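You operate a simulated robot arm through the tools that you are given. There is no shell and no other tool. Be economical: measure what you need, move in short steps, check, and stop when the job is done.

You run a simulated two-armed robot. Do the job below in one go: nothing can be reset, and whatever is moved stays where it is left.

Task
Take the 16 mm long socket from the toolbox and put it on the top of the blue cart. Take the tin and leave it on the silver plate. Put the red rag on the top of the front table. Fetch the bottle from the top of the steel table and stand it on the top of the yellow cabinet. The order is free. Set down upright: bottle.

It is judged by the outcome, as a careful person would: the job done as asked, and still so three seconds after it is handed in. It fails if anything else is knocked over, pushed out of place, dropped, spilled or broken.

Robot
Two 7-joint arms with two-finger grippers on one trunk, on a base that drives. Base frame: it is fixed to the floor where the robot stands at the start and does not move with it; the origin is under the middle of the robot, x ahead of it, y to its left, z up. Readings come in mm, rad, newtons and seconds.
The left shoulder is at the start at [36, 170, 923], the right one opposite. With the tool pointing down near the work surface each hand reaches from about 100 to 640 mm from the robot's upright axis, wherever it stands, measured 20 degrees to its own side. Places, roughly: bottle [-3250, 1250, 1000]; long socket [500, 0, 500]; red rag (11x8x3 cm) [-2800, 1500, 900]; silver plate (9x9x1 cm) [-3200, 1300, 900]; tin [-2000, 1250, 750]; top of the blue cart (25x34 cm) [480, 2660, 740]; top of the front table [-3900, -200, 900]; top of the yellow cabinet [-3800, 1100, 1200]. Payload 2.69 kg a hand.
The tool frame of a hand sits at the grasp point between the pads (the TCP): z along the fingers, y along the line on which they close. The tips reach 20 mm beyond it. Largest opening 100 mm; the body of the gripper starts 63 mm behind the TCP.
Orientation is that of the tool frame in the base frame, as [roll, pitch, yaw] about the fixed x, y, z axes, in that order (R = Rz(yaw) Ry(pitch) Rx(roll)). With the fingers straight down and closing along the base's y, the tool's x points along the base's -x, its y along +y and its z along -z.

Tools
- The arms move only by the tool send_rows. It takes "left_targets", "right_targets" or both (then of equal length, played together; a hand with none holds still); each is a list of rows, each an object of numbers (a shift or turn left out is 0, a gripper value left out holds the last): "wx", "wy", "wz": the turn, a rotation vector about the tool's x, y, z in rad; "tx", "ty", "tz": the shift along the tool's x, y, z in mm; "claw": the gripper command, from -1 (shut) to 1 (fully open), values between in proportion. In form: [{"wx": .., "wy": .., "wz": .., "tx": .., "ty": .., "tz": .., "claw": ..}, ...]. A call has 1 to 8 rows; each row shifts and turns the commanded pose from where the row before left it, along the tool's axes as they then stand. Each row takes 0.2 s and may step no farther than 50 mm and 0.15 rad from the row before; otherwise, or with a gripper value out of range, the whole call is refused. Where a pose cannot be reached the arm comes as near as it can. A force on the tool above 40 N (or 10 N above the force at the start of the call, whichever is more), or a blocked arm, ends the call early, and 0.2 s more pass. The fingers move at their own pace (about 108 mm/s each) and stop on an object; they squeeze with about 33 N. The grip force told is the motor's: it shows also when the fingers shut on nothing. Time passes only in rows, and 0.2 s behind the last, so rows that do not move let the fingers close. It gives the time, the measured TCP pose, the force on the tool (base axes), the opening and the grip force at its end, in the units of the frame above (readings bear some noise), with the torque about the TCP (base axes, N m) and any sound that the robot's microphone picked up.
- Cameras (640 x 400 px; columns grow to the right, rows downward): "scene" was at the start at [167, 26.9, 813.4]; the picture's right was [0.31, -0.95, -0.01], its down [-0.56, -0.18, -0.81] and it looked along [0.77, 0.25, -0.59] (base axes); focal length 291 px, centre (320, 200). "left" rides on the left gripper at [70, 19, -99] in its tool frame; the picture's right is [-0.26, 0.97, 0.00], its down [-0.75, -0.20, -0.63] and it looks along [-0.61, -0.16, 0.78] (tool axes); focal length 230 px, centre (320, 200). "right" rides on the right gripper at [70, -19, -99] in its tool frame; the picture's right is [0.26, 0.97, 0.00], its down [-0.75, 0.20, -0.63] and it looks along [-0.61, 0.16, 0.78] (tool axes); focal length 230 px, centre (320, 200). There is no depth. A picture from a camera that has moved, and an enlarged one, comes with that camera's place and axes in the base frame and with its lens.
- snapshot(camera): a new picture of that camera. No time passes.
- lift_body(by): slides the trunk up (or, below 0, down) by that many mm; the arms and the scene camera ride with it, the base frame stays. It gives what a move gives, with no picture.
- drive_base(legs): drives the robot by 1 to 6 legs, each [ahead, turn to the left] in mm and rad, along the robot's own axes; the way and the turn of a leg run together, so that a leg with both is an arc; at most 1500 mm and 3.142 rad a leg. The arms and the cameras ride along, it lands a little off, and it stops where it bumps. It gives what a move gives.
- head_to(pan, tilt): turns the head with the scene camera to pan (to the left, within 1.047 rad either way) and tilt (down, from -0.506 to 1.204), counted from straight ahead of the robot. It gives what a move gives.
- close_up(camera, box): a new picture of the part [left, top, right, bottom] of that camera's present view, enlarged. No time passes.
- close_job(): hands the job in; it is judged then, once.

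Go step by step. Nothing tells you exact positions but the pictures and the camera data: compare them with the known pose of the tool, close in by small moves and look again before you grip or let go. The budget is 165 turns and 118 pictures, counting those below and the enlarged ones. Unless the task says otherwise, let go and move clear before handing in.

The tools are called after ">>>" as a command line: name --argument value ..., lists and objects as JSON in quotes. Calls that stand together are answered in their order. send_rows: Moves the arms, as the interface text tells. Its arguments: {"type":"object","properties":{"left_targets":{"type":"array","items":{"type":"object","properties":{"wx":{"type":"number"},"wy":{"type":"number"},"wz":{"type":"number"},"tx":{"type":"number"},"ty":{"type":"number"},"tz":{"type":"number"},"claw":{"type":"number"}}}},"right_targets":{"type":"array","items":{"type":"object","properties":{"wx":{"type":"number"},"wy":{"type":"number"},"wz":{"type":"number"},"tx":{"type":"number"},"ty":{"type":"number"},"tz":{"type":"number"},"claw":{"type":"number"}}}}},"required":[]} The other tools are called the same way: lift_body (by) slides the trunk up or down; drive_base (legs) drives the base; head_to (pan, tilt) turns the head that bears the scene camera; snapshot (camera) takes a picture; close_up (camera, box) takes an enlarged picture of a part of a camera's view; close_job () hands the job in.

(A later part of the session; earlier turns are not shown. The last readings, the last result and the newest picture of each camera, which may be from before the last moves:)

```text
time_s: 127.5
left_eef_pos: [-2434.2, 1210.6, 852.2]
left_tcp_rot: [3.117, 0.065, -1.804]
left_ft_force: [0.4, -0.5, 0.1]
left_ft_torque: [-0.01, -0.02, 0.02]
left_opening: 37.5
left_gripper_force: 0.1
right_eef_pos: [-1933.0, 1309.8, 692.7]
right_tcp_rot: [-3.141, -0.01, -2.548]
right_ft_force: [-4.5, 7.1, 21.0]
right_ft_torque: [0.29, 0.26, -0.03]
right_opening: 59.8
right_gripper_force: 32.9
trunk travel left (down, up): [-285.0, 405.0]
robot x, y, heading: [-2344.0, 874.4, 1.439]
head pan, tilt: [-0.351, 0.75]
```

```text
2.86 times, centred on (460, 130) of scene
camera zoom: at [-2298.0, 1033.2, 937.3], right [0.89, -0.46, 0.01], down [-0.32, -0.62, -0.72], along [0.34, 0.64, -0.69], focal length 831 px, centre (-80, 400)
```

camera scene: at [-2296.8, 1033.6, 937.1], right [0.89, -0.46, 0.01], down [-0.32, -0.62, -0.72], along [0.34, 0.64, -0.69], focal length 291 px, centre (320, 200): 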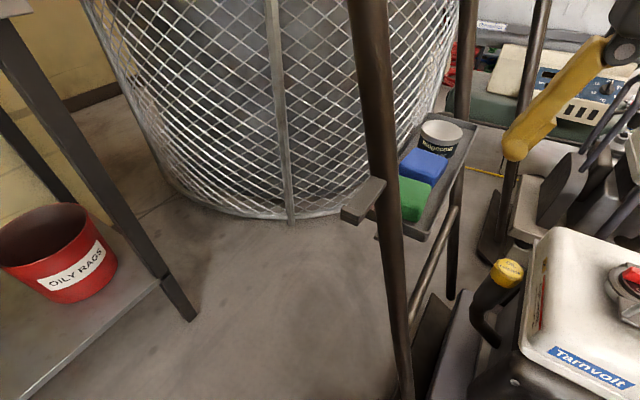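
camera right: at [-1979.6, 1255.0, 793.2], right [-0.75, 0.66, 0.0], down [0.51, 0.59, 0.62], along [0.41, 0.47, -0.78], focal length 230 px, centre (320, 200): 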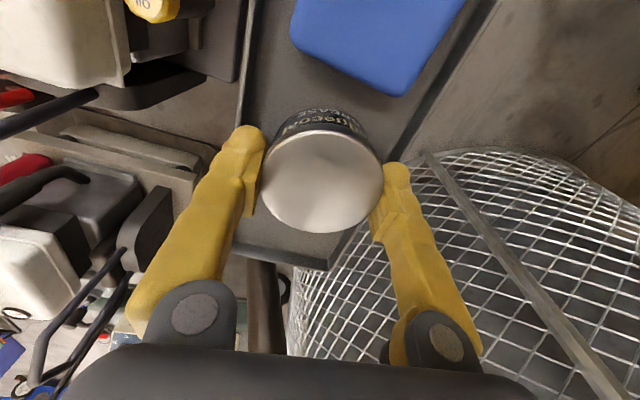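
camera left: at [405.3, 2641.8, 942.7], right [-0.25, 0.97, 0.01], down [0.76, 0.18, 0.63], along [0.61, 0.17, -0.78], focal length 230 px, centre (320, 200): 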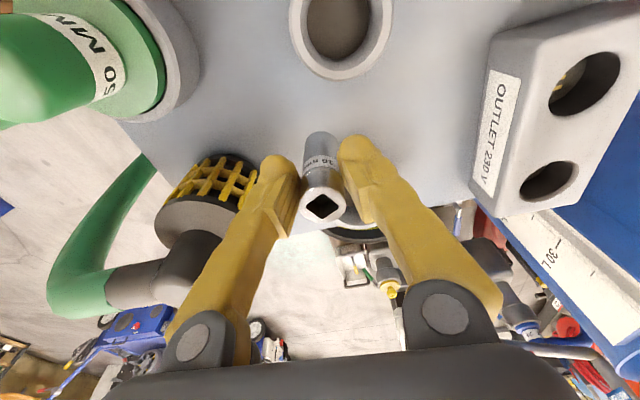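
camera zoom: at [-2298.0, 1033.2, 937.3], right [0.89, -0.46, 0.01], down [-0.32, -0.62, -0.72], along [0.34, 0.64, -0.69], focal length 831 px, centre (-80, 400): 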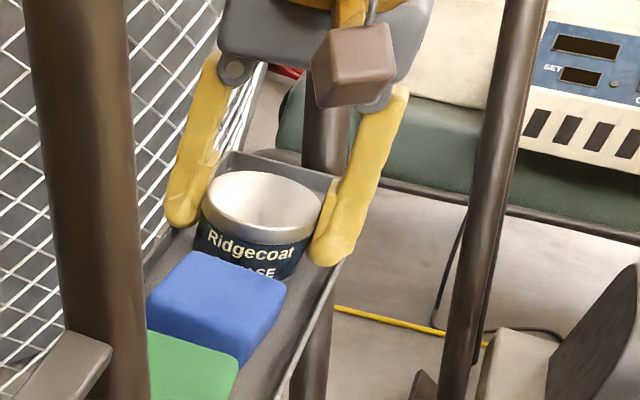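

Gripped at 60 mm, though there's some contact force, perhaps a tip on the tray rim. I lift slowly and check.

>>> send_rows --right_targets '[{"tz": -5}, {"tz": -10}, {"tz": -20}, {}]'

>>> close_up --camera "scene" --box '[380, 40, 540, 200]'

```text
time_s: 128.5
left_eef_pos: [-2431.8, 1211.0, 853.2]
left_tcp_rot: [3.117, 0.064, -1.804]
left_ft_force: [0.2, 0.0, -0.4]
left_ft_torque: [0.01, 0.07, -0.02]
left_opening: 37.6
left_gripper_force: 0.0
right_eef_pos: [-1932.8, 1307.2, 726.1]
right_tcp_rot: [-3.139, -0.014, -2.548]
right_ft_force: [0.5, 0.0, -1.0]
right_ft_torque: [0.03, -0.02, 0.01]
right_opening: 59.5
right_gripper_force: 32.5
trunk travel left (down, up): [-285.0, 405.0]
robot x, y, heading: [-2348.0, 876.1, 1.437]
head pan, tilt: [-0.351, 0.75]
```

```text
2.50 times, centred on (460, 120) of scene
camera zoom: at [-2296.6, 1033.8, 936.9], right [0.89, -0.46, 0.01], down [-0.32, -0.62, -0.72], along [0.34, 0.64, -0.69], focal length 727 px, centre (-30, 400)
```

zoom: 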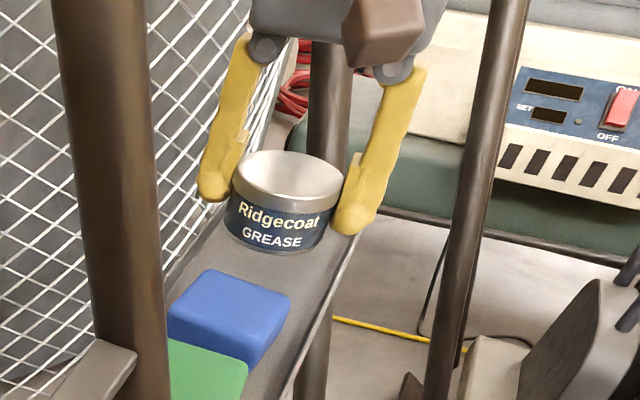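

The tin is held cleanly. I raise a bit and withdraw the way I came.

>>> send_rows --right_targets '[{"tz": -40}, {"tz": -25}, {"tx": 38, "ty": -26}, {"tx": 38, "ty": -26}, {"tx": 38, "ty": -26}, {"tx": 38, "ty": -26}, {"tx": 30, "ty": -30}, {}]'

>>> lift_body --by 300

>>> send_rows --right_targets '[{"wz": -0.15}, {"wz": -0.15}, {"wz": -0.15}, {"wz": -0.15}, {"wz": -0.15}, {}]'

>>> head_to --pan 0.5 --tilt 0.6

>>> snapshot --camera "scene"

```text
time_s: 130.3
left_eef_pos: [-2432.3, 1211.5, 852.4]
left_tcp_rot: [3.118, 0.065, -1.803]
left_ft_force: [0.5, -0.1, -0.8]
left_ft_torque: [0.0, 0.02, 0.0]
left_opening: 37.7
left_gripper_force: 0.1
right_eef_pos: [-2006.3, 1096.5, 797.2]
right_tcp_rot: [-3.14, -0.013, -2.547]
right_ft_force: [0.4, 0.3, -1.6]
right_ft_torque: [0.0, -0.02, -0.02]
right_opening: 59.8
right_gripper_force: 33.4
trunk travel left (down, up): [-285.0, 405.0]
robot x, y, heading: [-2346.8, 875.3, 1.441]
head pan, tilt: [-0.351, 0.75]
```

```text
time_s: 133.3
left_eef_pos: [-2433.5, 1210.9, 1152.8]
left_tcp_rot: [3.116, 0.064, -1.805]
left_ft_force: [0.0, -0.7, 0.2]
left_ft_torque: [0.01, 0.02, -0.02]
left_opening: 37.6
left_gripper_force: 0.0
right_eef_pos: [-2006.3, 1096.6, 1097.4]
right_tcp_rot: [-3.14, -0.015, -2.546]
right_ft_force: [-0.1, -0.5, -1.5]
right_ft_torque: [0.03, 0.04, 0.01]
right_opening: 59.6
right_gripper_force: 33.0
trunk travel left (down, up): [-585.0, 105.0]
robot x, y, heading: [-2345.0, 873.2, 1.435]
head pan, tilt: [-0.351, 0.75]
```

```text
time_s: 134.7
left_eef_pos: [-2432.8, 1210.5, 1152.1]
left_tcp_rot: [3.116, 0.062, -1.804]
left_ft_force: [-0.7, -0.3, -0.2]
left_ft_torque: [0.0, 0.03, 0.01]
left_opening: 37.6
left_gripper_force: 0.0
right_eef_pos: [-2006.3, 1095.8, 1097.5]
right_tcp_rot: [3.135, -0.012, -1.8]
right_ft_force: [1.1, 0.7, -0.6]
right_ft_torque: [0.0, -0.04, 0.02]
right_opening: 59.7
right_gripper_force: 33.2
trunk travel left (down, up): [-585.0, 105.0]
robot x, y, heading: [-2349.2, 874.0, 1.433]
head pan, tilt: [-0.351, 0.75]
```

```text
time_s: 135.8
left_eef_pos: [-2432.2, 1210.6, 1152.8]
left_tcp_rot: [3.114, 0.064, -1.806]
left_ft_force: [-0.3, 1.0, 0.4]
left_ft_torque: [0.02, 0.01, 0.01]
left_opening: 37.5
left_gripper_force: 0.0
right_eef_pos: [-2005.6, 1095.4, 1096.7]
right_tcp_rot: [3.135, -0.011, -1.801]
right_ft_force: [-0.6, 0.1, -1.1]
right_ft_torque: [-0.01, -0.02, 0.0]
right_opening: 59.4
right_gripper_force: 32.2
trunk travel left (down, up): [-585.0, 105.0]
robot x, y, heading: [-2347.2, 877.7, 1.443]
head pan, tilt: [0.499, 0.6]
```

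```text
54 pictures are left
camera scene: at [-2366.1, 1048.2, 1249.8], right [0.93, 0.36, -0.01], down [0.2, -0.54, -0.82], along [-0.3, 0.76, -0.58], focal length 291 px, centre (320, 200)
```

scene: 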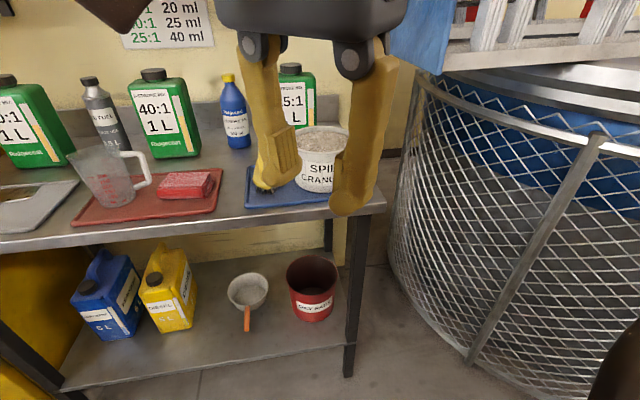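

The rag and the trays are visible on the steel table; I back off and move to face its left end with the plate and bottle.

>>> drive_base --legs '[[-350, 0], [0, 1.45], [550, 0], [0, -0.7]]'

>>> head_to --pan 0.1 --tilt 0.45

>>> snapshot --camera "scene"

```text
time_s: 146.4
left_eef_pos: [-3218.5, 843.7, 1153.5]
left_tcp_rot: [3.116, 0.066, -1.049]
left_ft_force: [-0.1, -0.7, 0.4]
left_ft_torque: [0.0, 0.0, 0.0]
left_opening: 37.5
left_gripper_force: 0.2
right_eef_pos: [-2828.7, 1053.8, 1097.2]
right_tcp_rot: [3.135, -0.011, -1.042]
right_ft_force: [0.3, -0.4, -1.1]
right_ft_torque: [-0.01, 0.01, 0.03]
right_opening: 59.4
right_gripper_force: 33.3
trunk travel left (down, up): [-585.0, 105.0]
robot x, y, heading: [-2927.9, 655.2, 2.194]
head pan, tilt: [0.499, 0.6]
```

```text
time_s: 147.3
left_eef_pos: [-3209.6, 828.9, 1157.8]
left_tcp_rot: [3.112, 0.081, -1.045]
left_ft_force: [0.5, 0.7, 0.0]
left_ft_torque: [0.06, 0.03, 0.02]
left_opening: 37.6
left_gripper_force: 0.1
right_eef_pos: [-2827.4, 1063.3, 1101.3]
right_tcp_rot: [-3.138, 0.052, -1.041]
right_ft_force: [0.2, 0.3, -1.4]
right_ft_torque: [-0.02, 0.01, -0.04]
right_opening: 59.6
right_gripper_force: 33.0
trunk travel left (down, up): [-585.0, 105.0]
robot x, y, heading: [-2931.7, 658.0, 2.197]
head pan, tilt: [0.099, 0.45]
```

```text
53 pictures are left
camera scene: at [-3045.4, 798.9, 1263.1], right [0.75, 0.66, 0.0], down [0.3, -0.34, -0.89], along [-0.59, 0.67, -0.45], focal length 291 px, centre (320, 200)
```

scene: 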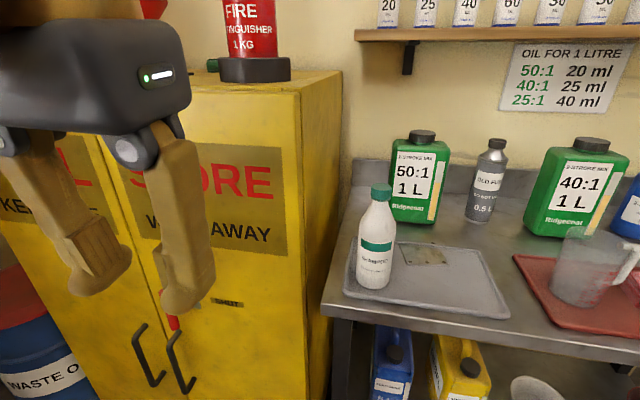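

The white bottle stands on a grey tray beside what may be the silver plate. I enlarge.

>>> close_up --camera "scene" --box '[310, 140, 550, 330]'

>>> close_up --camera "scene" --box '[120, 0, 360, 120]'

```text
2.11 times, centred on (430, 235) of scene
camera zoom: at [-3045.4, 798.9, 1263.1], right [0.75, 0.66, 0.0], down [0.3, -0.34, -0.89], along [-0.59, 0.67, -0.45], focal length 612 px, centre (88, 126)
```

zoom: 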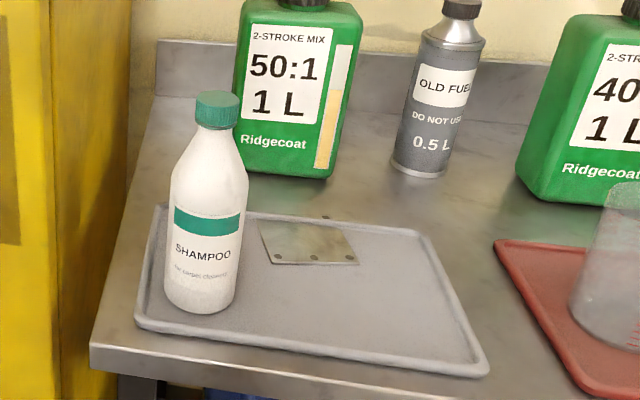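

```text
2.67 times, centred on (240, 60) of scene
camera zoom: at [-3045.4, 798.9, 1263.1], right [0.75, 0.66, 0.0], down [0.3, -0.34, -0.89], along [-0.59, 0.67, -0.45], focal length 776 px, centre (533, 573)
```

zoom: 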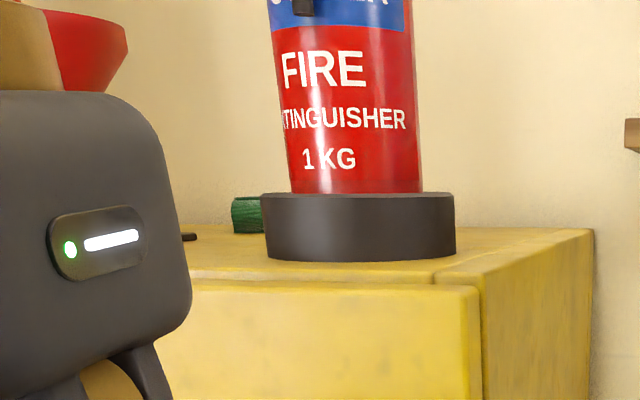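

The Shampoo bottle is at about (-3235, 1152), the silver plate at about (-3195, 1275). I position the base to put the tin on the plate with the right hand.

>>> lift_body --by 80

>>> drive_base --legs '[[0, -0.22], [90, 0], [0, 0.3]]'

>>> head_to --pan -0.2 --tilt 0.7

>>> snapshot --camera "scene"

>>> snapshot --camera "right"

```text
time_s: 148.5
left_eef_pos: [-3209.5, 829.8, 1237.4]
left_tcp_rot: [3.111, 0.079, -1.05]
left_ft_force: [0.1, -0.2, 0.2]
left_ft_torque: [-0.02, 0.0, 0.03]
left_opening: 37.4
left_gripper_force: 0.1
right_eef_pos: [-2827.6, 1066.1, 1182.6]
right_tcp_rot: [-3.137, 0.057, -1.042]
right_ft_force: [-0.1, -0.3, -1.3]
right_ft_torque: [0.0, 0.03, 0.02]
right_opening: 59.7
right_gripper_force: 32.6
trunk travel left (down, up): [-665.0, 25.0]
robot x, y, heading: [-2928.0, 654.3, 2.197]
head pan, tilt: [0.099, 0.45]
```

```text
time_s: 151.4
left_eef_pos: [-3252.0, 877.1, 1241.6]
left_tcp_rot: [3.111, 0.093, -0.963]
left_ft_force: [-0.5, 0.1, -0.1]
left_ft_torque: [-0.03, -0.01, 0.01]
left_opening: 37.6
left_gripper_force: 0.0
right_eef_pos: [-2884.7, 1131.1, 1184.2]
right_tcp_rot: [3.129, 0.013, -0.956]
right_ft_force: [1.0, -2.0, -0.9]
right_ft_torque: [0.12, 0.02, -0.03]
right_opening: 59.6
right_gripper_force: 33.6
trunk travel left (down, up): [-665.0, 25.0]
robot x, y, heading: [-2963.7, 741.4, 2.283]
head pan, tilt: [0.099, 0.45]
```

```text
time_s: 152.2
left_eef_pos: [-3248.0, 874.8, 1242.4]
left_tcp_rot: [3.108, 0.094, -0.963]
left_ft_force: [0.5, 0.1, 0.1]
left_ft_torque: [0.0, 0.07, 0.02]
left_opening: 37.6
left_gripper_force: 0.1
right_eef_pos: [-2894.9, 1157.0, 1187.4]
right_tcp_rot: [-3.137, 0.074, -0.955]
right_ft_force: [1.1, -1.6, -1.7]
right_ft_torque: [0.07, 0.03, -0.01]
right_opening: 59.6
right_gripper_force: 32.6
trunk travel left (down, up): [-665.0, 25.0]
robot x, y, heading: [-2961.6, 739.7, 2.284]
head pan, tilt: [-0.201, 0.7]
```

```text
50 pictures are left
camera scene: at [-3064.2, 880.5, 1321.8], right [0.87, 0.49, 0.0], down [0.32, -0.57, -0.76], along [-0.37, 0.66, -0.65], focal length 291 px, centre (320, 200)
```

scene: 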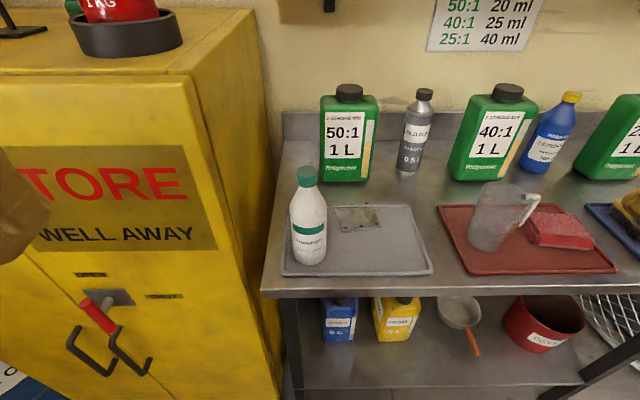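

```text
49 pictures are left
camera right: at [-2834.2, 1104.6, 1280.4], right [-0.64, -0.77, -0.02], down [-0.57, 0.46, 0.68], along [-0.51, 0.45, -0.73], focal length 230 px, centre (320, 200)
```

right: 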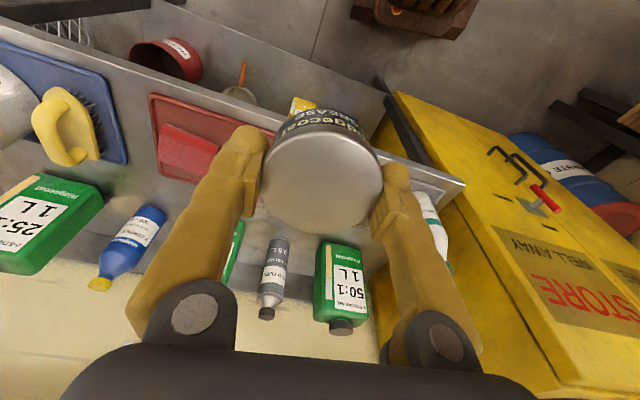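

>>> close_up --camera "scene" --box '[270, 150, 450, 290]'

```text
2.86 times, centred on (360, 220) of scene
camera zoom: at [-3064.2, 880.5, 1321.8], right [0.87, 0.49, 0.0], down [0.32, -0.57, -0.76], along [-0.37, 0.66, -0.65], focal length 831 px, centre (206, 143)
```

zoom: 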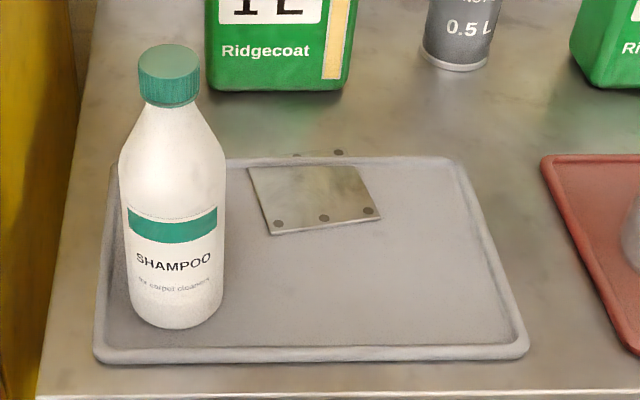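

I move the tin over the plate at safe height.

>>> send_rows --right_targets '[{"wy": 0.074}, {"tx": -41, "ty": 25}, {"tx": -41, "ty": 25}, {"tx": -41, "ty": 25}, {"tx": -41, "ty": 25}, {"tx": -41, "ty": 25}, {"tx": -41, "ty": 25}, {"tx": -40, "ty": 26}]'

>>> snapshot --camera "scene"

```text
time_s: 154.0
left_eef_pos: [-3252.5, 878.4, 1239.7]
left_tcp_rot: [3.111, 0.09, -0.963]
left_ft_force: [-0.4, -0.5, 0.1]
left_ft_torque: [-0.05, -0.02, 0.0]
left_opening: 37.5
left_gripper_force: 0.1
right_eef_pos: [-3196.0, 1263.5, 1164.2]
right_tcp_rot: [3.132, -0.064, -0.958]
right_ft_force: [0.0, -0.7, -0.8]
right_ft_torque: [-0.02, -0.02, -0.03]
right_opening: 59.6
right_gripper_force: 32.4
trunk travel left (down, up): [-665.0, 25.0]
robot x, y, heading: [-2963.2, 738.0, 2.282]
head pan, tilt: [-0.201, 0.7]
```

```text
47 pictures are left
camera scene: at [-3069.5, 885.3, 1320.8], right [0.87, 0.49, 0.0], down [0.32, -0.57, -0.75], along [-0.37, 0.66, -0.66], focal length 291 px, centre (320, 200)
```

scene: 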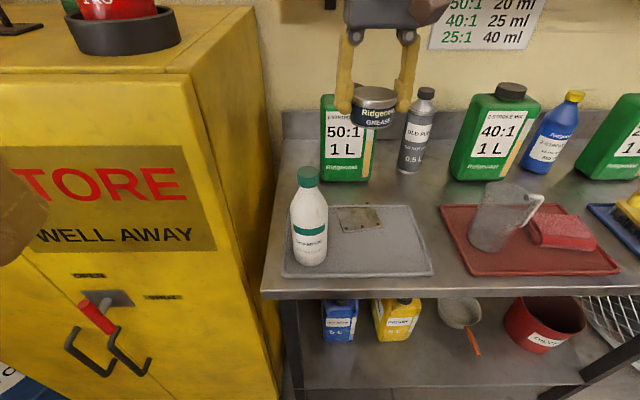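

>>> send_rows --right_targets '[{"wy": -0.06}, {"tx": -24, "ty": -7}, {}]'

>>> lift_body --by -140

>>> close_up --camera "scene" --box '[270, 80, 450, 290]'

>>> snapshot --camera "right"

```text
time_s: 154.3
left_eef_pos: [-3237.7, 865.5, 1246.4]
left_tcp_rot: [3.109, 0.129, -0.965]
left_ft_force: [0.9, -0.5, 0.5]
left_ft_torque: [0.03, 0.05, 0.02]
left_opening: 37.6
left_gripper_force: 0.1
right_eef_pos: [-3178.8, 1245.2, 1177.6]
right_tcp_rot: [3.13, -0.017, -0.956]
right_ft_force: [0.1, -1.0, -1.3]
right_ft_torque: [0.03, 0.05, 0.0]
right_opening: 59.7
right_gripper_force: 33.0
trunk travel left (down, up): [-665.0, 25.0]
robot x, y, heading: [-2963.5, 737.7, 2.281]
head pan, tilt: [-0.201, 0.7]
stopped in row 1 (right hand): the arm was blocked; the commanded pose is now the measured one
```

```text
time_s: 156.0
left_eef_pos: [-3240.9, 865.0, 1106.2]
left_tcp_rot: [3.109, 0.114, -0.964]
left_ft_force: [1.0, 0.5, -0.4]
left_ft_torque: [0.03, 0.01, 0.0]
left_opening: 37.3
left_gripper_force: 0.0
right_eef_pos: [-3182.8, 1249.9, 1035.5]
right_tcp_rot: [3.13, -0.024, -0.958]
right_ft_force: [0.3, -0.3, -1.7]
right_ft_torque: [0.0, 0.0, -0.04]
right_opening: 59.7
right_gripper_force: 32.9
trunk travel left (down, up): [-525.0, 165.0]
robot x, y, heading: [-2962.9, 742.2, 2.284]
head pan, tilt: [-0.201, 0.7]
```

```text
1.90 times, centred on (360, 185) of scene
camera zoom: at [-3066.3, 882.4, 1181.2], right [0.87, 0.49, 0.0], down [0.32, -0.57, -0.75], along [-0.37, 0.66, -0.66], focal length 554 px, centre (244, 229)
```

zoom: 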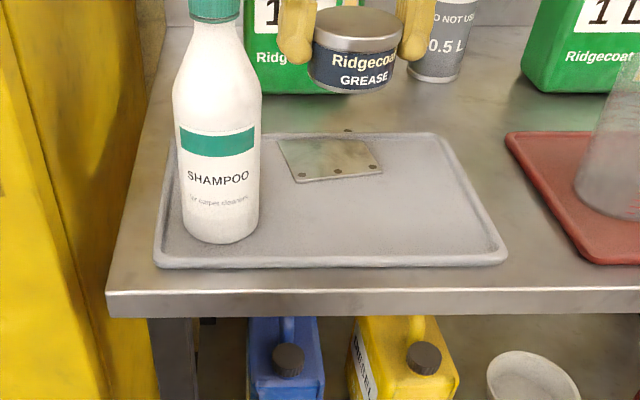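

```text
45 pictures are left
camera right: at [-3127.3, 1205.2, 1135.9], right [-0.64, -0.77, 0.02], down [-0.6, 0.51, 0.62], along [-0.48, 0.38, -0.79], focal length 230 px, centre (320, 200)
```

right: 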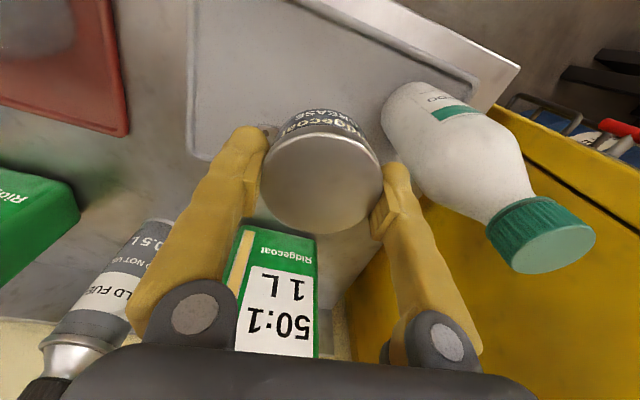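

>>> send_rows --right_targets '[{"wy": -0.024, "tx": -20}, {"tx": -20}, {"tz": 30}, {"tz": 15}, {}]'

>>> close_up --camera "scene" --box '[270, 80, 450, 290]'

>>> close_up --camera "right" --box '[180, 40, 480, 260]'

```text
time_s: 157.2
left_eef_pos: [-3239.9, 863.4, 1105.9]
left_tcp_rot: [3.108, 0.114, -0.964]
left_ft_force: [0.4, -0.4, -0.1]
left_ft_torque: [0.01, 0.02, 0.01]
left_opening: 37.4
left_gripper_force: 0.0
right_eef_pos: [-3205.0, 1280.8, 990.4]
right_tcp_rot: [3.13, 0.001, -0.957]
right_ft_force: [-0.1, 0.2, -0.9]
right_ft_torque: [-0.01, 0.0, 0.0]
right_opening: 59.4
right_gripper_force: 32.8
trunk travel left (down, up): [-525.0, 165.0]
robot x, y, heading: [-2965.1, 741.8, 2.278]
head pan, tilt: [-0.201, 0.7]
```

```text
1.90 times, centred on (360, 185) of scene
camera zoom: at [-3066.2, 882.3, 1181.1], right [0.87, 0.49, 0.0], down [0.32, -0.57, -0.75], along [-0.37, 0.66, -0.66], focal length 554 px, centre (244, 229)
```

zoom: 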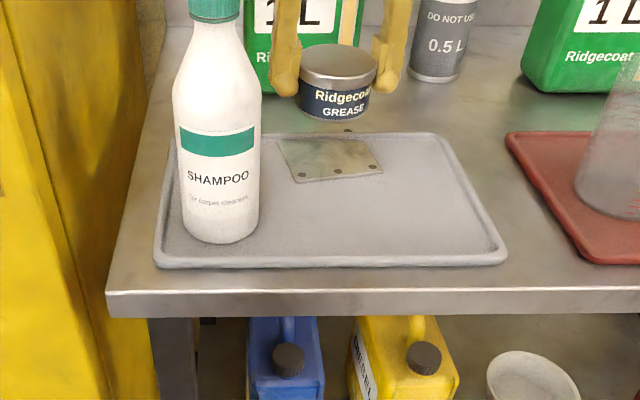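

```text
1.82 times, centred on (330, 150) of right
camera zoom: at [-3147.8, 1235.3, 1089.3], right [-0.64, -0.77, 0.01], down [-0.59, 0.5, 0.63], along [-0.49, 0.4, -0.77], focal length 418 px, centre (302, 291)
```

zoom: 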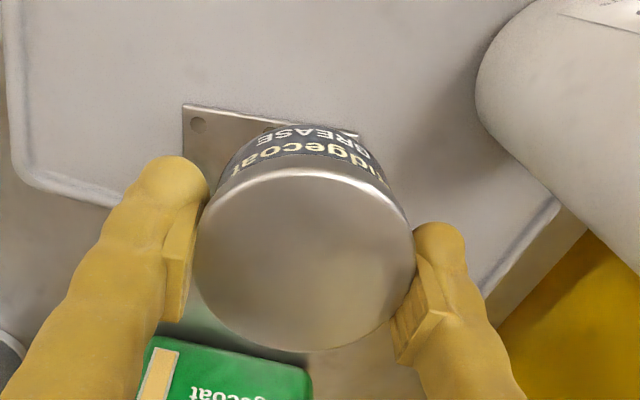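

The right camera shows the plate's front edge; I need to go ~27 mm farther back. I shift, and lower most of the way.

>>> send_rows --right_targets '[{"tx": -24, "ty": -13}, {"tz": 15}, {}]'

>>> close_up --camera "scene" --box '[290, 80, 430, 220]'

>>> close_up --camera "right" --box '[180, 40, 480, 260]'

```text
time_s: 157.7
left_eef_pos: [-3232.2, 875.8, 1119.7]
left_tcp_rot: [3.128, 0.187, -0.967]
left_ft_force: [-0.4, -0.4, 0.3]
left_ft_torque: [0.04, 0.04, 0.0]
left_opening: 37.6
left_gripper_force: 0.1
right_eef_pos: [-3198.0, 1298.2, 998.7]
right_tcp_rot: [3.124, 0.024, -0.958]
right_ft_force: [0.8, 0.0, -0.2]
right_ft_torque: [0.06, 0.06, 0.01]
right_opening: 59.6
right_gripper_force: 32.8
trunk travel left (down, up): [-525.0, 165.0]
robot x, y, heading: [-2962.5, 740.9, 2.284]
head pan, tilt: [-0.201, 0.7]
stopped in row 2 (right hand): the arm was blocked; the commanded pose is now the measured one
```

```text
2.86 times, centred on (360, 150) of scene
camera zoom: at [-3064.2, 880.5, 1181.6], right [0.87, 0.49, 0.0], down [0.32, -0.57, -0.76], along [-0.37, 0.66, -0.66], focal length 831 px, centre (206, 343)
```

zoom: 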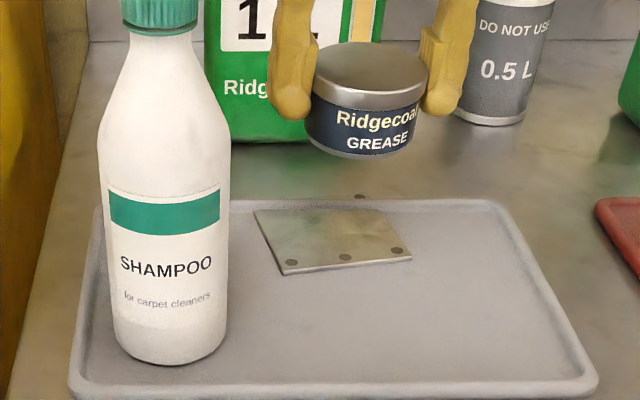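

```text
1.82 times, centred on (330, 150) of right
camera zoom: at [-3139.7, 1249.9, 1096.8], right [-0.64, -0.77, 0.01], down [-0.58, 0.49, 0.65], along [-0.5, 0.41, -0.76], focal length 418 px, centre (302, 291)
```

zoom: 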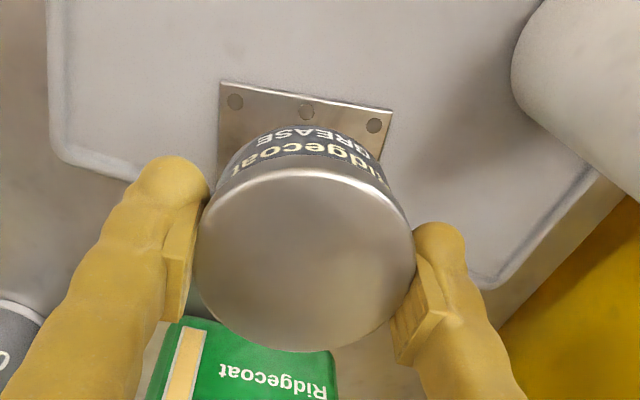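

The left arm seems to be interfering at its inner limit, so I move it out to its side and level it, then nudge the tin.

>>> send_rows --left_targets '[{"wy": 0.14, "ty": 20}, {"wy": 0.04, "ty": 40}, {"ty": 40, "tx": -10}, {"tx": -30}, {"tx": -30}, {}]'

>>> send_rows --right_targets '[{"wy": 0.02, "tx": -4.5, "ty": 4.6}, {"tz": 15}, {"tz": 10}, {}]'

>>> close_up --camera "scene" --box '[290, 80, 430, 220]'

>>> close_up --camera "right" --box '[180, 40, 480, 260]'

```text
time_s: 158.0
left_eef_pos: [-3232.5, 876.5, 1127.3]
left_tcp_rot: [3.138, 0.175, -0.966]
left_ft_force: [0.0, -0.9, 0.4]
left_ft_torque: [0.03, 0.02, 0.04]
left_opening: 37.5
left_gripper_force: 0.0
right_eef_pos: [-3191.0, 1288.0, 1007.0]
right_tcp_rot: [3.127, 0.039, -0.956]
right_ft_force: [-0.7, -1.1, -0.7]
right_ft_torque: [0.03, 0.06, 0.02]
right_opening: 59.8
right_gripper_force: 32.7
trunk travel left (down, up): [-525.0, 165.0]
robot x, y, heading: [-2965.4, 739.0, 2.287]
head pan, tilt: [-0.201, 0.7]
stopped in row 1 (right hand): the arm was blocked; the commanded pose is now the measured one
```

```text
time_s: 159.0
left_eef_pos: [-3231.6, 875.2, 1125.0]
left_tcp_rot: [3.135, 0.17, -0.963]
left_ft_force: [1.5, -0.4, -0.6]
left_ft_torque: [0.0, 0.02, 0.02]
left_opening: 37.6
left_gripper_force: 0.1
right_eef_pos: [-3196.0, 1288.8, 980.5]
right_tcp_rot: [3.126, 0.017, -0.958]
right_ft_force: [-0.4, 0.9, -0.7]
right_ft_torque: [0.03, 0.01, 0.06]
right_opening: 59.7
right_gripper_force: 32.9
trunk travel left (down, up): [-525.0, 165.0]
robot x, y, heading: [-2969.5, 738.3, 2.28]
head pan, tilt: [-0.201, 0.7]
```

```text
2.86 times, centred on (360, 150) of scene
camera zoom: at [-3065.8, 882.1, 1181.2], right [0.87, 0.49, 0.0], down [0.32, -0.57, -0.75], along [-0.37, 0.66, -0.66], focal length 831 px, centre (206, 343)
```

zoom: 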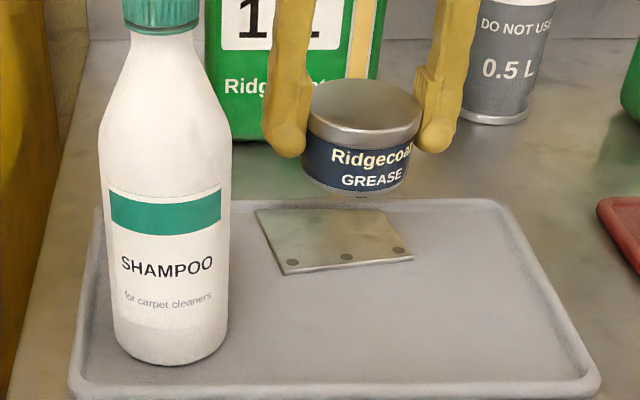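

```text
1.82 times, centred on (330, 150) of right
camera zoom: at [-3138.4, 1242.3, 1079.5], right [-0.64, -0.77, 0.01], down [-0.58, 0.5, 0.65], along [-0.5, 0.41, -0.76], focal length 418 px, centre (302, 291)
```

zoom: 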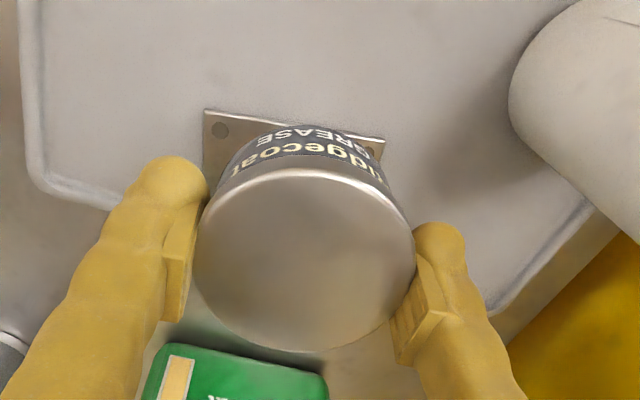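

>>> send_rows --right_targets '[{"tx": -10, "ty": 2}, {"tx": -10, "ty": 2}, {}]'

>>> close_up --camera "right" --box '[180, 40, 480, 260]'

```text
time_s: 159.6
left_eef_pos: [-3220.2, 884.5, 1135.3]
left_tcp_rot: [-3.119, 0.219, -0.965]
left_ft_force: [0.4, -1.0, -0.7]
left_ft_torque: [0.04, 0.02, 0.01]
left_opening: 37.5
left_gripper_force: 0.1
right_eef_pos: [-3198.2, 1288.8, 992.6]
right_tcp_rot: [3.126, 0.038, -0.957]
right_ft_force: [1.7, 0.8, -0.2]
right_ft_torque: [0.05, 0.02, -0.01]
right_opening: 59.7
right_gripper_force: 32.7
trunk travel left (down, up): [-525.0, 165.0]
robot x, y, heading: [-2965.6, 740.5, 2.279]
head pan, tilt: [-0.201, 0.7]
stopped in row 2 (right hand): the arm was blocked; the commanded pose is now the measured one
```

```text
1.82 times, centred on (330, 150) of right
camera zoom: at [-3139.3, 1240.5, 1089.8], right [-0.64, -0.77, 0.01], down [-0.57, 0.49, 0.66], along [-0.51, 0.42, -0.75], focal length 418 px, centre (302, 291)
```

zoom: 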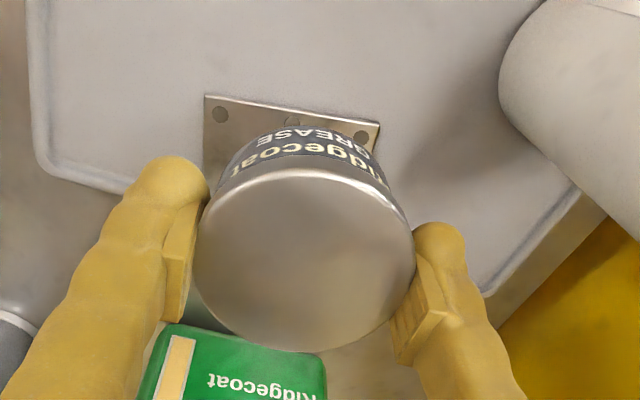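

The arm is near its reach; I drive the base 60 mm forward (the inward direction) and re-level the left arm.

>>> drive_base --legs '[[60, 0]]'

>>> send_rows --left_targets '[{"tx": 0, "ty": 30}, {"ty": 40}, {"ty": 40}, {"wy": 0.1}, {"wy": 0.1}, {}]'

>>> close_up --camera "right" --box '[180, 40, 480, 260]'

```text
time_s: 160.6
left_eef_pos: [-3263.9, 929.8, 1133.7]
left_tcp_rot: [-3.125, 0.215, -0.966]
left_ft_force: [-0.3, 0.1, -0.1]
left_ft_torque: [0.0, -0.03, -0.01]
left_opening: 37.6
left_gripper_force: 0.1
right_eef_pos: [-3240.9, 1337.6, 989.1]
right_tcp_rot: [3.124, 0.029, -0.958]
right_ft_force: [0.4, -0.7, -1.1]
right_ft_torque: [-0.02, -0.02, 0.0]
right_opening: 59.5
right_gripper_force: 33.1
trunk travel left (down, up): [-525.0, 165.0]
robot x, y, heading: [-3002.7, 785.8, 2.282]
head pan, tilt: [-0.201, 0.7]
```

```text
time_s: 162.0
left_eef_pos: [-3355.5, 892.1, 1143.3]
left_tcp_rot: [-3.128, 0.027, -0.969]
left_ft_force: [0.0, 0.4, 0.7]
left_ft_torque: [-0.01, -0.02, 0.03]
left_opening: 37.8
left_gripper_force: 0.1
left hand out of reach, approached as far as the arm can: row 1, 2, 3
right_eef_pos: [-3231.2, 1326.5, 998.1]
right_tcp_rot: [3.124, 0.042, -0.957]
right_ft_force: [0.5, 0.5, -1.4]
right_ft_torque: [-0.02, -0.02, 0.04]
right_opening: 59.3
right_gripper_force: 33.1
trunk travel left (down, up): [-525.0, 165.0]
robot x, y, heading: [-3005.4, 786.5, 2.277]
head pan, tilt: [-0.201, 0.7]
```

```text
1.82 times, centred on (330, 150) of right
camera zoom: at [-3171.6, 1277.9, 1093.9], right [-0.64, -0.77, 0.01], down [-0.57, 0.48, 0.67], along [-0.51, 0.42, -0.75], focal length 418 px, centre (302, 291)
```

zoom: 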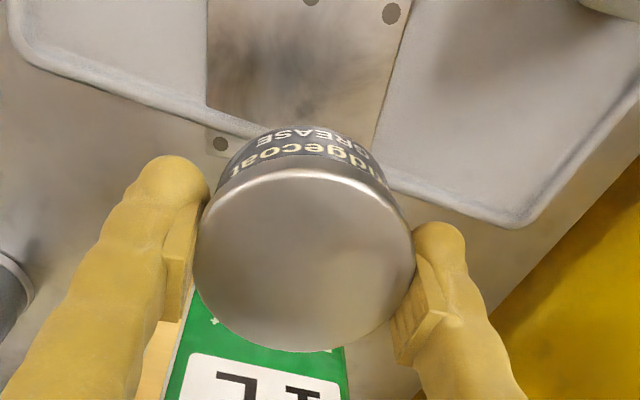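

Now I see the plate well: the tray rim crosses its rear, so the tin should land ~39 mm nearer the front. I shift back and lower.

>>> send_rows --right_targets '[{"wy": 0.04, "tx": 19, "ty": -5}, {"tx": 19, "ty": -5}, {"tz": 20}, {}]'

>>> close_up --camera "right" --box '[180, 40, 480, 260]'

>>> close_up --camera "scene" --box '[290, 80, 430, 220]'

```text
time_s: 163.0
left_eef_pos: [-3357.5, 891.0, 1143.3]
left_tcp_rot: [-3.129, 0.027, -0.968]
left_ft_force: [-0.4, 0.2, -0.9]
left_ft_torque: [0.01, 0.04, -0.04]
left_opening: 37.4
left_gripper_force: 0.0
right_eef_pos: [-3203.0, 1302.4, 977.0]
right_tcp_rot: [3.123, 0.004, -0.955]
right_ft_force: [-0.5, 0.3, -0.3]
right_ft_torque: [0.03, 0.03, 0.04]
right_opening: 59.9
right_gripper_force: 33.2
trunk travel left (down, up): [-525.0, 165.0]
robot x, y, heading: [-3007.8, 784.6, 2.278]
head pan, tilt: [-0.201, 0.7]
```

```text
1.82 times, centred on (330, 150) of right
camera zoom: at [-3143.8, 1256.2, 1076.2], right [-0.64, -0.77, 0.02], down [-0.59, 0.5, 0.64], along [-0.5, 0.4, -0.77], focal length 418 px, centre (302, 291)
```

zoom: 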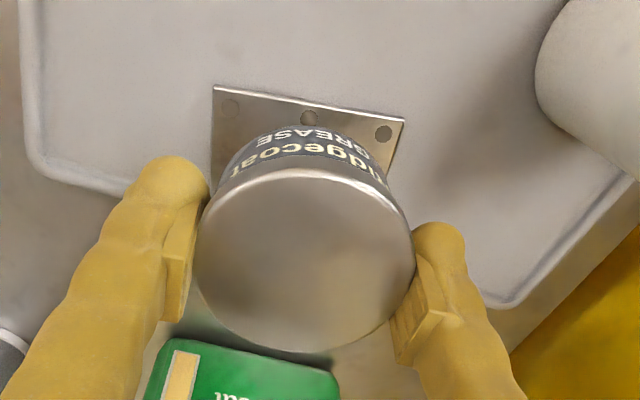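

```text
2.86 times, centred on (360, 150) of scene
camera zoom: at [-3105.3, 927.8, 1181.2], right [0.87, 0.49, 0.0], down [0.32, -0.57, -0.75], along [-0.37, 0.66, -0.66], focal length 831 px, centre (206, 343)
```

zoom: 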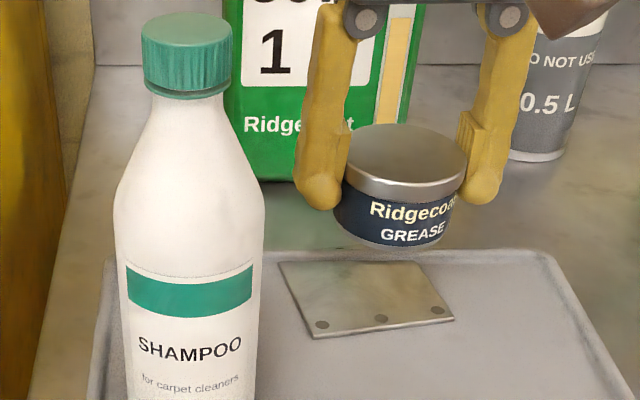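

Alignment is good from both cameras. I lower carefully to contact.

>>> send_rows --right_targets '[{"tz": 10}, {"tz": 8}, {}]'

>>> close_up --camera "scene" --box '[290, 80, 430, 220]'

```text
time_s: 163.8
left_eef_pos: [-3356.6, 892.5, 1143.4]
left_tcp_rot: [-3.127, 0.028, -0.966]
left_ft_force: [-1.1, 0.0, -0.7]
left_ft_torque: [-0.03, 0.0, 0.0]
left_opening: 37.5
left_gripper_force: 0.2
right_eef_pos: [-3203.1, 1302.1, 958.1]
right_tcp_rot: [3.124, 0.002, -0.956]
right_ft_force: [0.0, -0.5, -1.3]
right_ft_torque: [0.01, -0.02, 0.02]
right_opening: 59.6
right_gripper_force: 32.8
trunk travel left (down, up): [-525.0, 165.0]
robot x, y, heading: [-3004.5, 782.6, 2.282]
head pan, tilt: [-0.201, 0.7]
```

```text
2.86 times, centred on (360, 150) of scene
camera zoom: at [-3105.6, 928.3, 1181.1], right [0.87, 0.49, 0.0], down [0.32, -0.57, -0.75], along [-0.37, 0.66, -0.66], focal length 831 px, centre (206, 343)
```

zoom: 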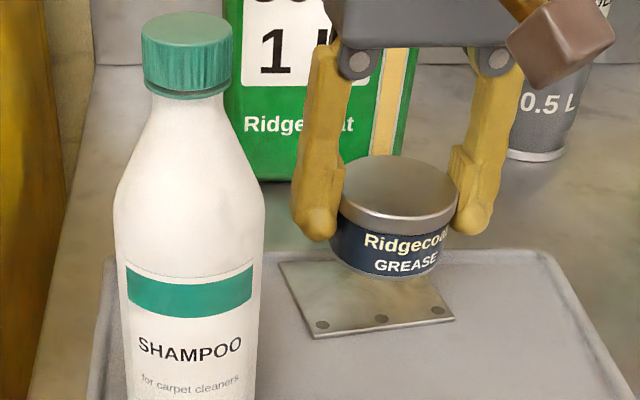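

>>> send_rows --right_targets '[{"tz": 8}, {"tz": 7}, {}]'

>>> send_rows --right_targets '[{"tz": 4}, {}]'

>>> close_up --camera "scene" --box '[290, 80, 430, 220]'

```text
time_s: 164.6
left_eef_pos: [-3356.1, 893.8, 1142.7]
left_tcp_rot: [-3.126, 0.029, -0.967]
left_ft_force: [0.3, -0.6, 0.1]
left_ft_torque: [0.0, 0.02, -0.01]
left_opening: 37.5
left_gripper_force: 0.0
right_eef_pos: [-3203.1, 1301.8, 943.7]
right_tcp_rot: [3.125, 0.004, -0.957]
right_ft_force: [-0.1, 0.8, -0.9]
right_ft_torque: [0.0, 0.04, 0.0]
right_opening: 59.6
right_gripper_force: 33.4
trunk travel left (down, up): [-525.0, 165.0]
robot x, y, heading: [-3001.3, 787.2, 2.276]
head pan, tilt: [-0.201, 0.7]
```

```text
time_s: 165.2
left_eef_pos: [-3356.5, 893.2, 1144.0]
left_tcp_rot: [-3.129, 0.027, -0.967]
left_ft_force: [0.2, -0.2, 0.6]
left_ft_torque: [-0.02, -0.06, 0.0]
left_opening: 37.3
left_gripper_force: 0.1
right_eef_pos: [-3202.4, 1301.9, 939.4]
right_tcp_rot: [3.124, 0.003, -0.957]
right_ft_force: [0.4, -0.7, -1.2]
right_ft_torque: [0.01, -0.05, 0.01]
right_opening: 59.7
right_gripper_force: 33.4
trunk travel left (down, up): [-525.0, 165.0]
robot x, y, heading: [-3007.6, 786.5, 2.28]
head pan, tilt: [-0.201, 0.7]
```

```text
2.86 times, centred on (360, 150) of scene
camera zoom: at [-3105.6, 928.3, 1181.1], right [0.87, 0.49, 0.0], down [0.32, -0.57, -0.75], along [-0.37, 0.66, -0.66], focal length 831 px, centre (206, 343)
```

zoom: 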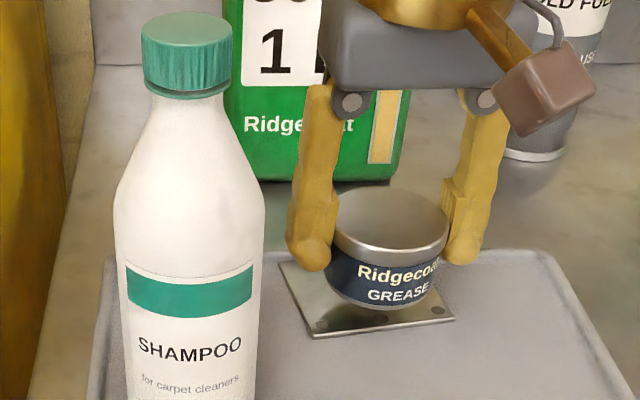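

>>> send_rows --right_targets '[{"tz": 3}, {}]'

>>> send_rows --right_targets '[{"tz": 3}, {}]'

>>> send_rows --right_targets '[{"tz": 2}, {}]'

```text
time_s: 165.8
left_eef_pos: [-3356.6, 893.0, 1143.7]
left_tcp_rot: [-3.13, 0.028, -0.967]
left_ft_force: [0.4, -0.3, 0.2]
left_ft_torque: [-0.05, 0.01, -0.01]
left_opening: 37.4
left_gripper_force: 0.0
right_eef_pos: [-3201.9, 1301.7, 935.8]
right_tcp_rot: [3.125, 0.004, -0.956]
right_ft_force: [-0.7, 0.2, -1.3]
right_ft_torque: [0.03, -0.01, 0.0]
right_opening: 59.3
right_gripper_force: 33.1
trunk travel left (down, up): [-525.0, 165.0]
robot x, y, heading: [-3004.9, 782.8, 2.281]
head pan, tilt: [-0.201, 0.7]
```

```text
time_s: 166.4
left_eef_pos: [-3355.7, 894.1, 1143.4]
left_tcp_rot: [-3.127, 0.028, -0.966]
left_ft_force: [0.1, -1.0, 0.4]
left_ft_torque: [-0.03, 0.0, -0.01]
left_opening: 37.4
left_gripper_force: 0.1
right_eef_pos: [-3202.3, 1301.4, 933.8]
right_tcp_rot: [3.126, 0.003, -0.957]
right_ft_force: [0.5, 0.2, -0.6]
right_ft_torque: [0.01, 0.05, -0.03]
right_opening: 59.8
right_gripper_force: 33.1
trunk travel left (down, up): [-525.0, 165.0]
robot x, y, heading: [-3003.3, 783.4, 2.285]
head pan, tilt: [-0.201, 0.7]
```

```text
time_s: 167.0
left_eef_pos: [-3357.1, 893.1, 1143.0]
left_tcp_rot: [-3.129, 0.028, -0.966]
left_ft_force: [-0.5, -0.3, 0.3]
left_ft_torque: [-0.02, -0.03, 0.01]
left_opening: 37.2
left_gripper_force: 0.1
right_eef_pos: [-3201.7, 1301.7, 930.4]
right_tcp_rot: [3.124, 0.004, -0.957]
right_ft_force: [-0.1, 0.0, -0.9]
right_ft_torque: [0.02, 0.0, -0.02]
right_opening: 59.5
right_gripper_force: 32.8
trunk travel left (down, up): [-525.0, 165.0]
robot x, y, heading: [-3002.8, 789.5, 2.283]
head pan, tilt: [-0.201, 0.7]
```

>>> send_rows --right_targets '[{"tz": 3}, {}]'

>>> send_rows --right_targets '[{"tz": 2}, {}]'

>>> close_up --camera "scene" --box '[320, 130, 430, 220]'

```text
time_s: 167.6
left_eef_pos: [-3356.7, 893.3, 1143.1]
left_tcp_rot: [-3.128, 0.027, -0.967]
left_ft_force: [-0.8, -0.8, 0.0]
left_ft_torque: [0.01, -0.01, -0.02]
left_opening: 37.5
left_gripper_force: 0.0
right_eef_pos: [-3202.6, 1300.8, 928.7]
right_tcp_rot: [3.125, 0.005, -0.959]
right_ft_force: [0.8, -0.1, -1.2]
right_ft_torque: [0.01, 0.0, -0.01]
right_opening: 59.7
right_gripper_force: 32.5
trunk travel left (down, up): [-525.0, 165.0]
robot x, y, heading: [-3002.2, 784.3, 2.283]
head pan, tilt: [-0.201, 0.7]
```

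```text
time_s: 168.2
left_eef_pos: [-3357.3, 892.2, 1142.8]
left_tcp_rot: [-3.127, 0.028, -0.967]
left_ft_force: [0.0, -0.3, -1.0]
left_ft_torque: [0.03, 0.01, 0.01]
left_opening: 37.6
left_gripper_force: 0.0
right_eef_pos: [-3202.3, 1300.0, 926.5]
right_tcp_rot: [3.125, 0.002, -0.955]
right_ft_force: [0.7, -0.2, -1.8]
right_ft_torque: [0.0, 0.0, -0.02]
right_opening: 59.7
right_gripper_force: 33.1
trunk travel left (down, up): [-525.0, 165.0]
robot x, y, heading: [-3004.6, 786.4, 2.278]
head pan, tilt: [-0.201, 0.7]
```

```text
4.44 times, centred on (375, 175) of scene
camera zoom: at [-3105.6, 928.3, 1181.1], right [0.87, 0.49, 0.0], down [0.32, -0.57, -0.75], along [-0.37, 0.66, -0.66], focal length 1292 px, centre (76, 311)
```

zoom: 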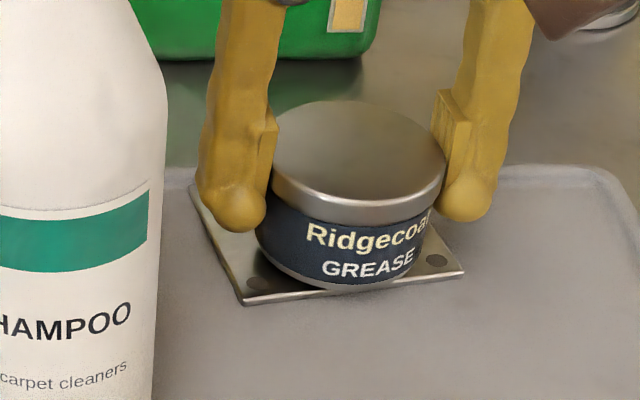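

The tin is just above the plate and slightly forward. I shift 5 mm inward and continue to contact.

>>> send_rows --right_targets '[{"tx": -5, "ty": 0.6}, {"tz": 3}, {}]'

>>> send_rows --right_targets '[{"tz": 3}, {}]'

>>> close_up --camera "scene" --box '[320, 130, 430, 220]'

```text
time_s: 169.0
left_eef_pos: [-3357.3, 893.4, 1142.7]
left_tcp_rot: [-3.129, 0.028, -0.968]
left_ft_force: [-0.6, 0.9, 0.5]
left_ft_torque: [-0.01, -0.01, 0.0]
left_opening: 37.6
left_gripper_force: 0.0
right_eef_pos: [-3207.2, 1307.3, 924.1]
right_tcp_rot: [3.124, 0.004, -0.957]
right_ft_force: [-0.6, -0.6, -0.6]
right_ft_torque: [0.04, 0.0, 0.04]
right_opening: 59.6
right_gripper_force: 33.5
trunk travel left (down, up): [-525.0, 165.0]
robot x, y, heading: [-2999.8, 784.4, 2.277]
head pan, tilt: [-0.201, 0.7]
```

```text
time_s: 169.6
left_eef_pos: [-3356.3, 892.2, 1143.3]
left_tcp_rot: [-3.128, 0.029, -0.966]
left_ft_force: [-0.3, -0.4, 0.1]
left_ft_torque: [-0.02, -0.01, 0.0]
left_opening: 37.7
left_gripper_force: 0.0
right_eef_pos: [-3206.5, 1305.5, 921.9]
right_tcp_rot: [3.122, 0.006, -0.956]
right_ft_force: [0.5, 0.4, 15.5]
right_ft_torque: [-0.2, -0.44, -0.01]
right_opening: 59.4
right_gripper_force: 32.8
trunk travel left (down, up): [-525.0, 165.0]
robot x, y, heading: [-3005.0, 786.8, 2.281]
head pan, tilt: [-0.201, 0.7]
```

```text
4.44 times, centred on (375, 175) of scene
camera zoom: at [-3105.1, 927.1, 1181.5], right [0.87, 0.49, 0.0], down [0.32, -0.57, -0.75], along [-0.37, 0.66, -0.66], focal length 1292 px, centre (76, 311)
```

zoom: 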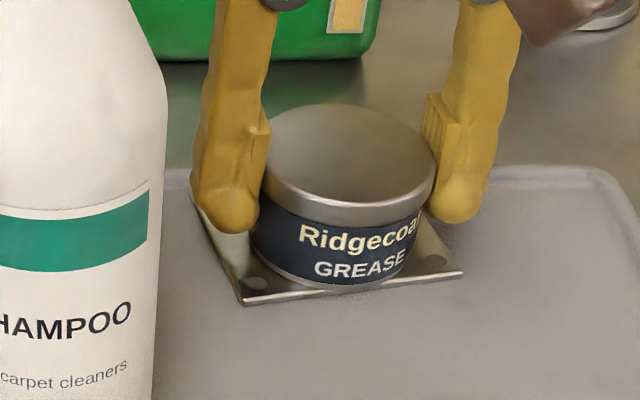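

Firm contact, the tin is on the plate. I release moderately and rise.

>>> send_rows --right_targets '[{"claw": 0.45}, {}, {}, {"tz": -25}, {"tz": -40}, {"tz": -45}, {"tz": -45}, {}]'

>>> close_up --camera "scene" --box '[270, 80, 450, 220]'

```text
time_s: 171.4
left_eef_pos: [-3356.3, 893.5, 1143.2]
left_tcp_rot: [-3.13, 0.028, -0.968]
left_ft_force: [-0.2, -0.4, -0.5]
left_ft_torque: [0.02, -0.02, 0.0]
left_opening: 37.4
left_gripper_force: 0.0
right_eef_pos: [-3201.6, 1304.9, 1074.4]
right_tcp_rot: [3.125, 0.003, -0.957]
right_ft_force: [0.2, 0.0, -0.8]
right_ft_torque: [-0.03, 0.01, -0.01]
right_opening: 72.5
right_gripper_force: 0.1
trunk travel left (down, up): [-525.0, 165.0]
robot x, y, heading: [-3004.1, 788.7, 2.285]
head pan, tilt: [-0.201, 0.7]
```

```text
2.86 times, centred on (360, 150) of scene
camera zoom: at [-3106.0, 928.8, 1181.0], right [0.87, 0.49, 0.0], down [0.32, -0.57, -0.75], along [-0.37, 0.66, -0.66], focal length 831 px, centre (206, 343)
```

zoom: 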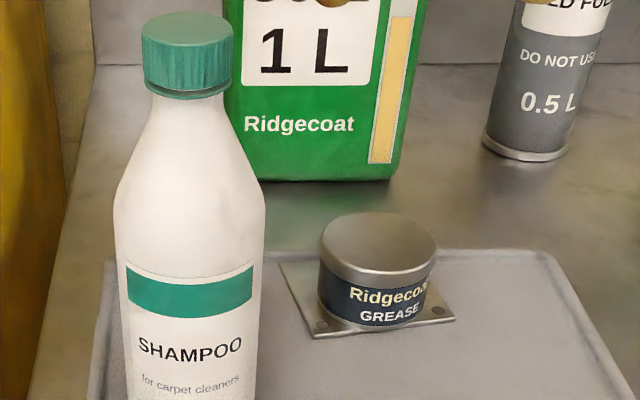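

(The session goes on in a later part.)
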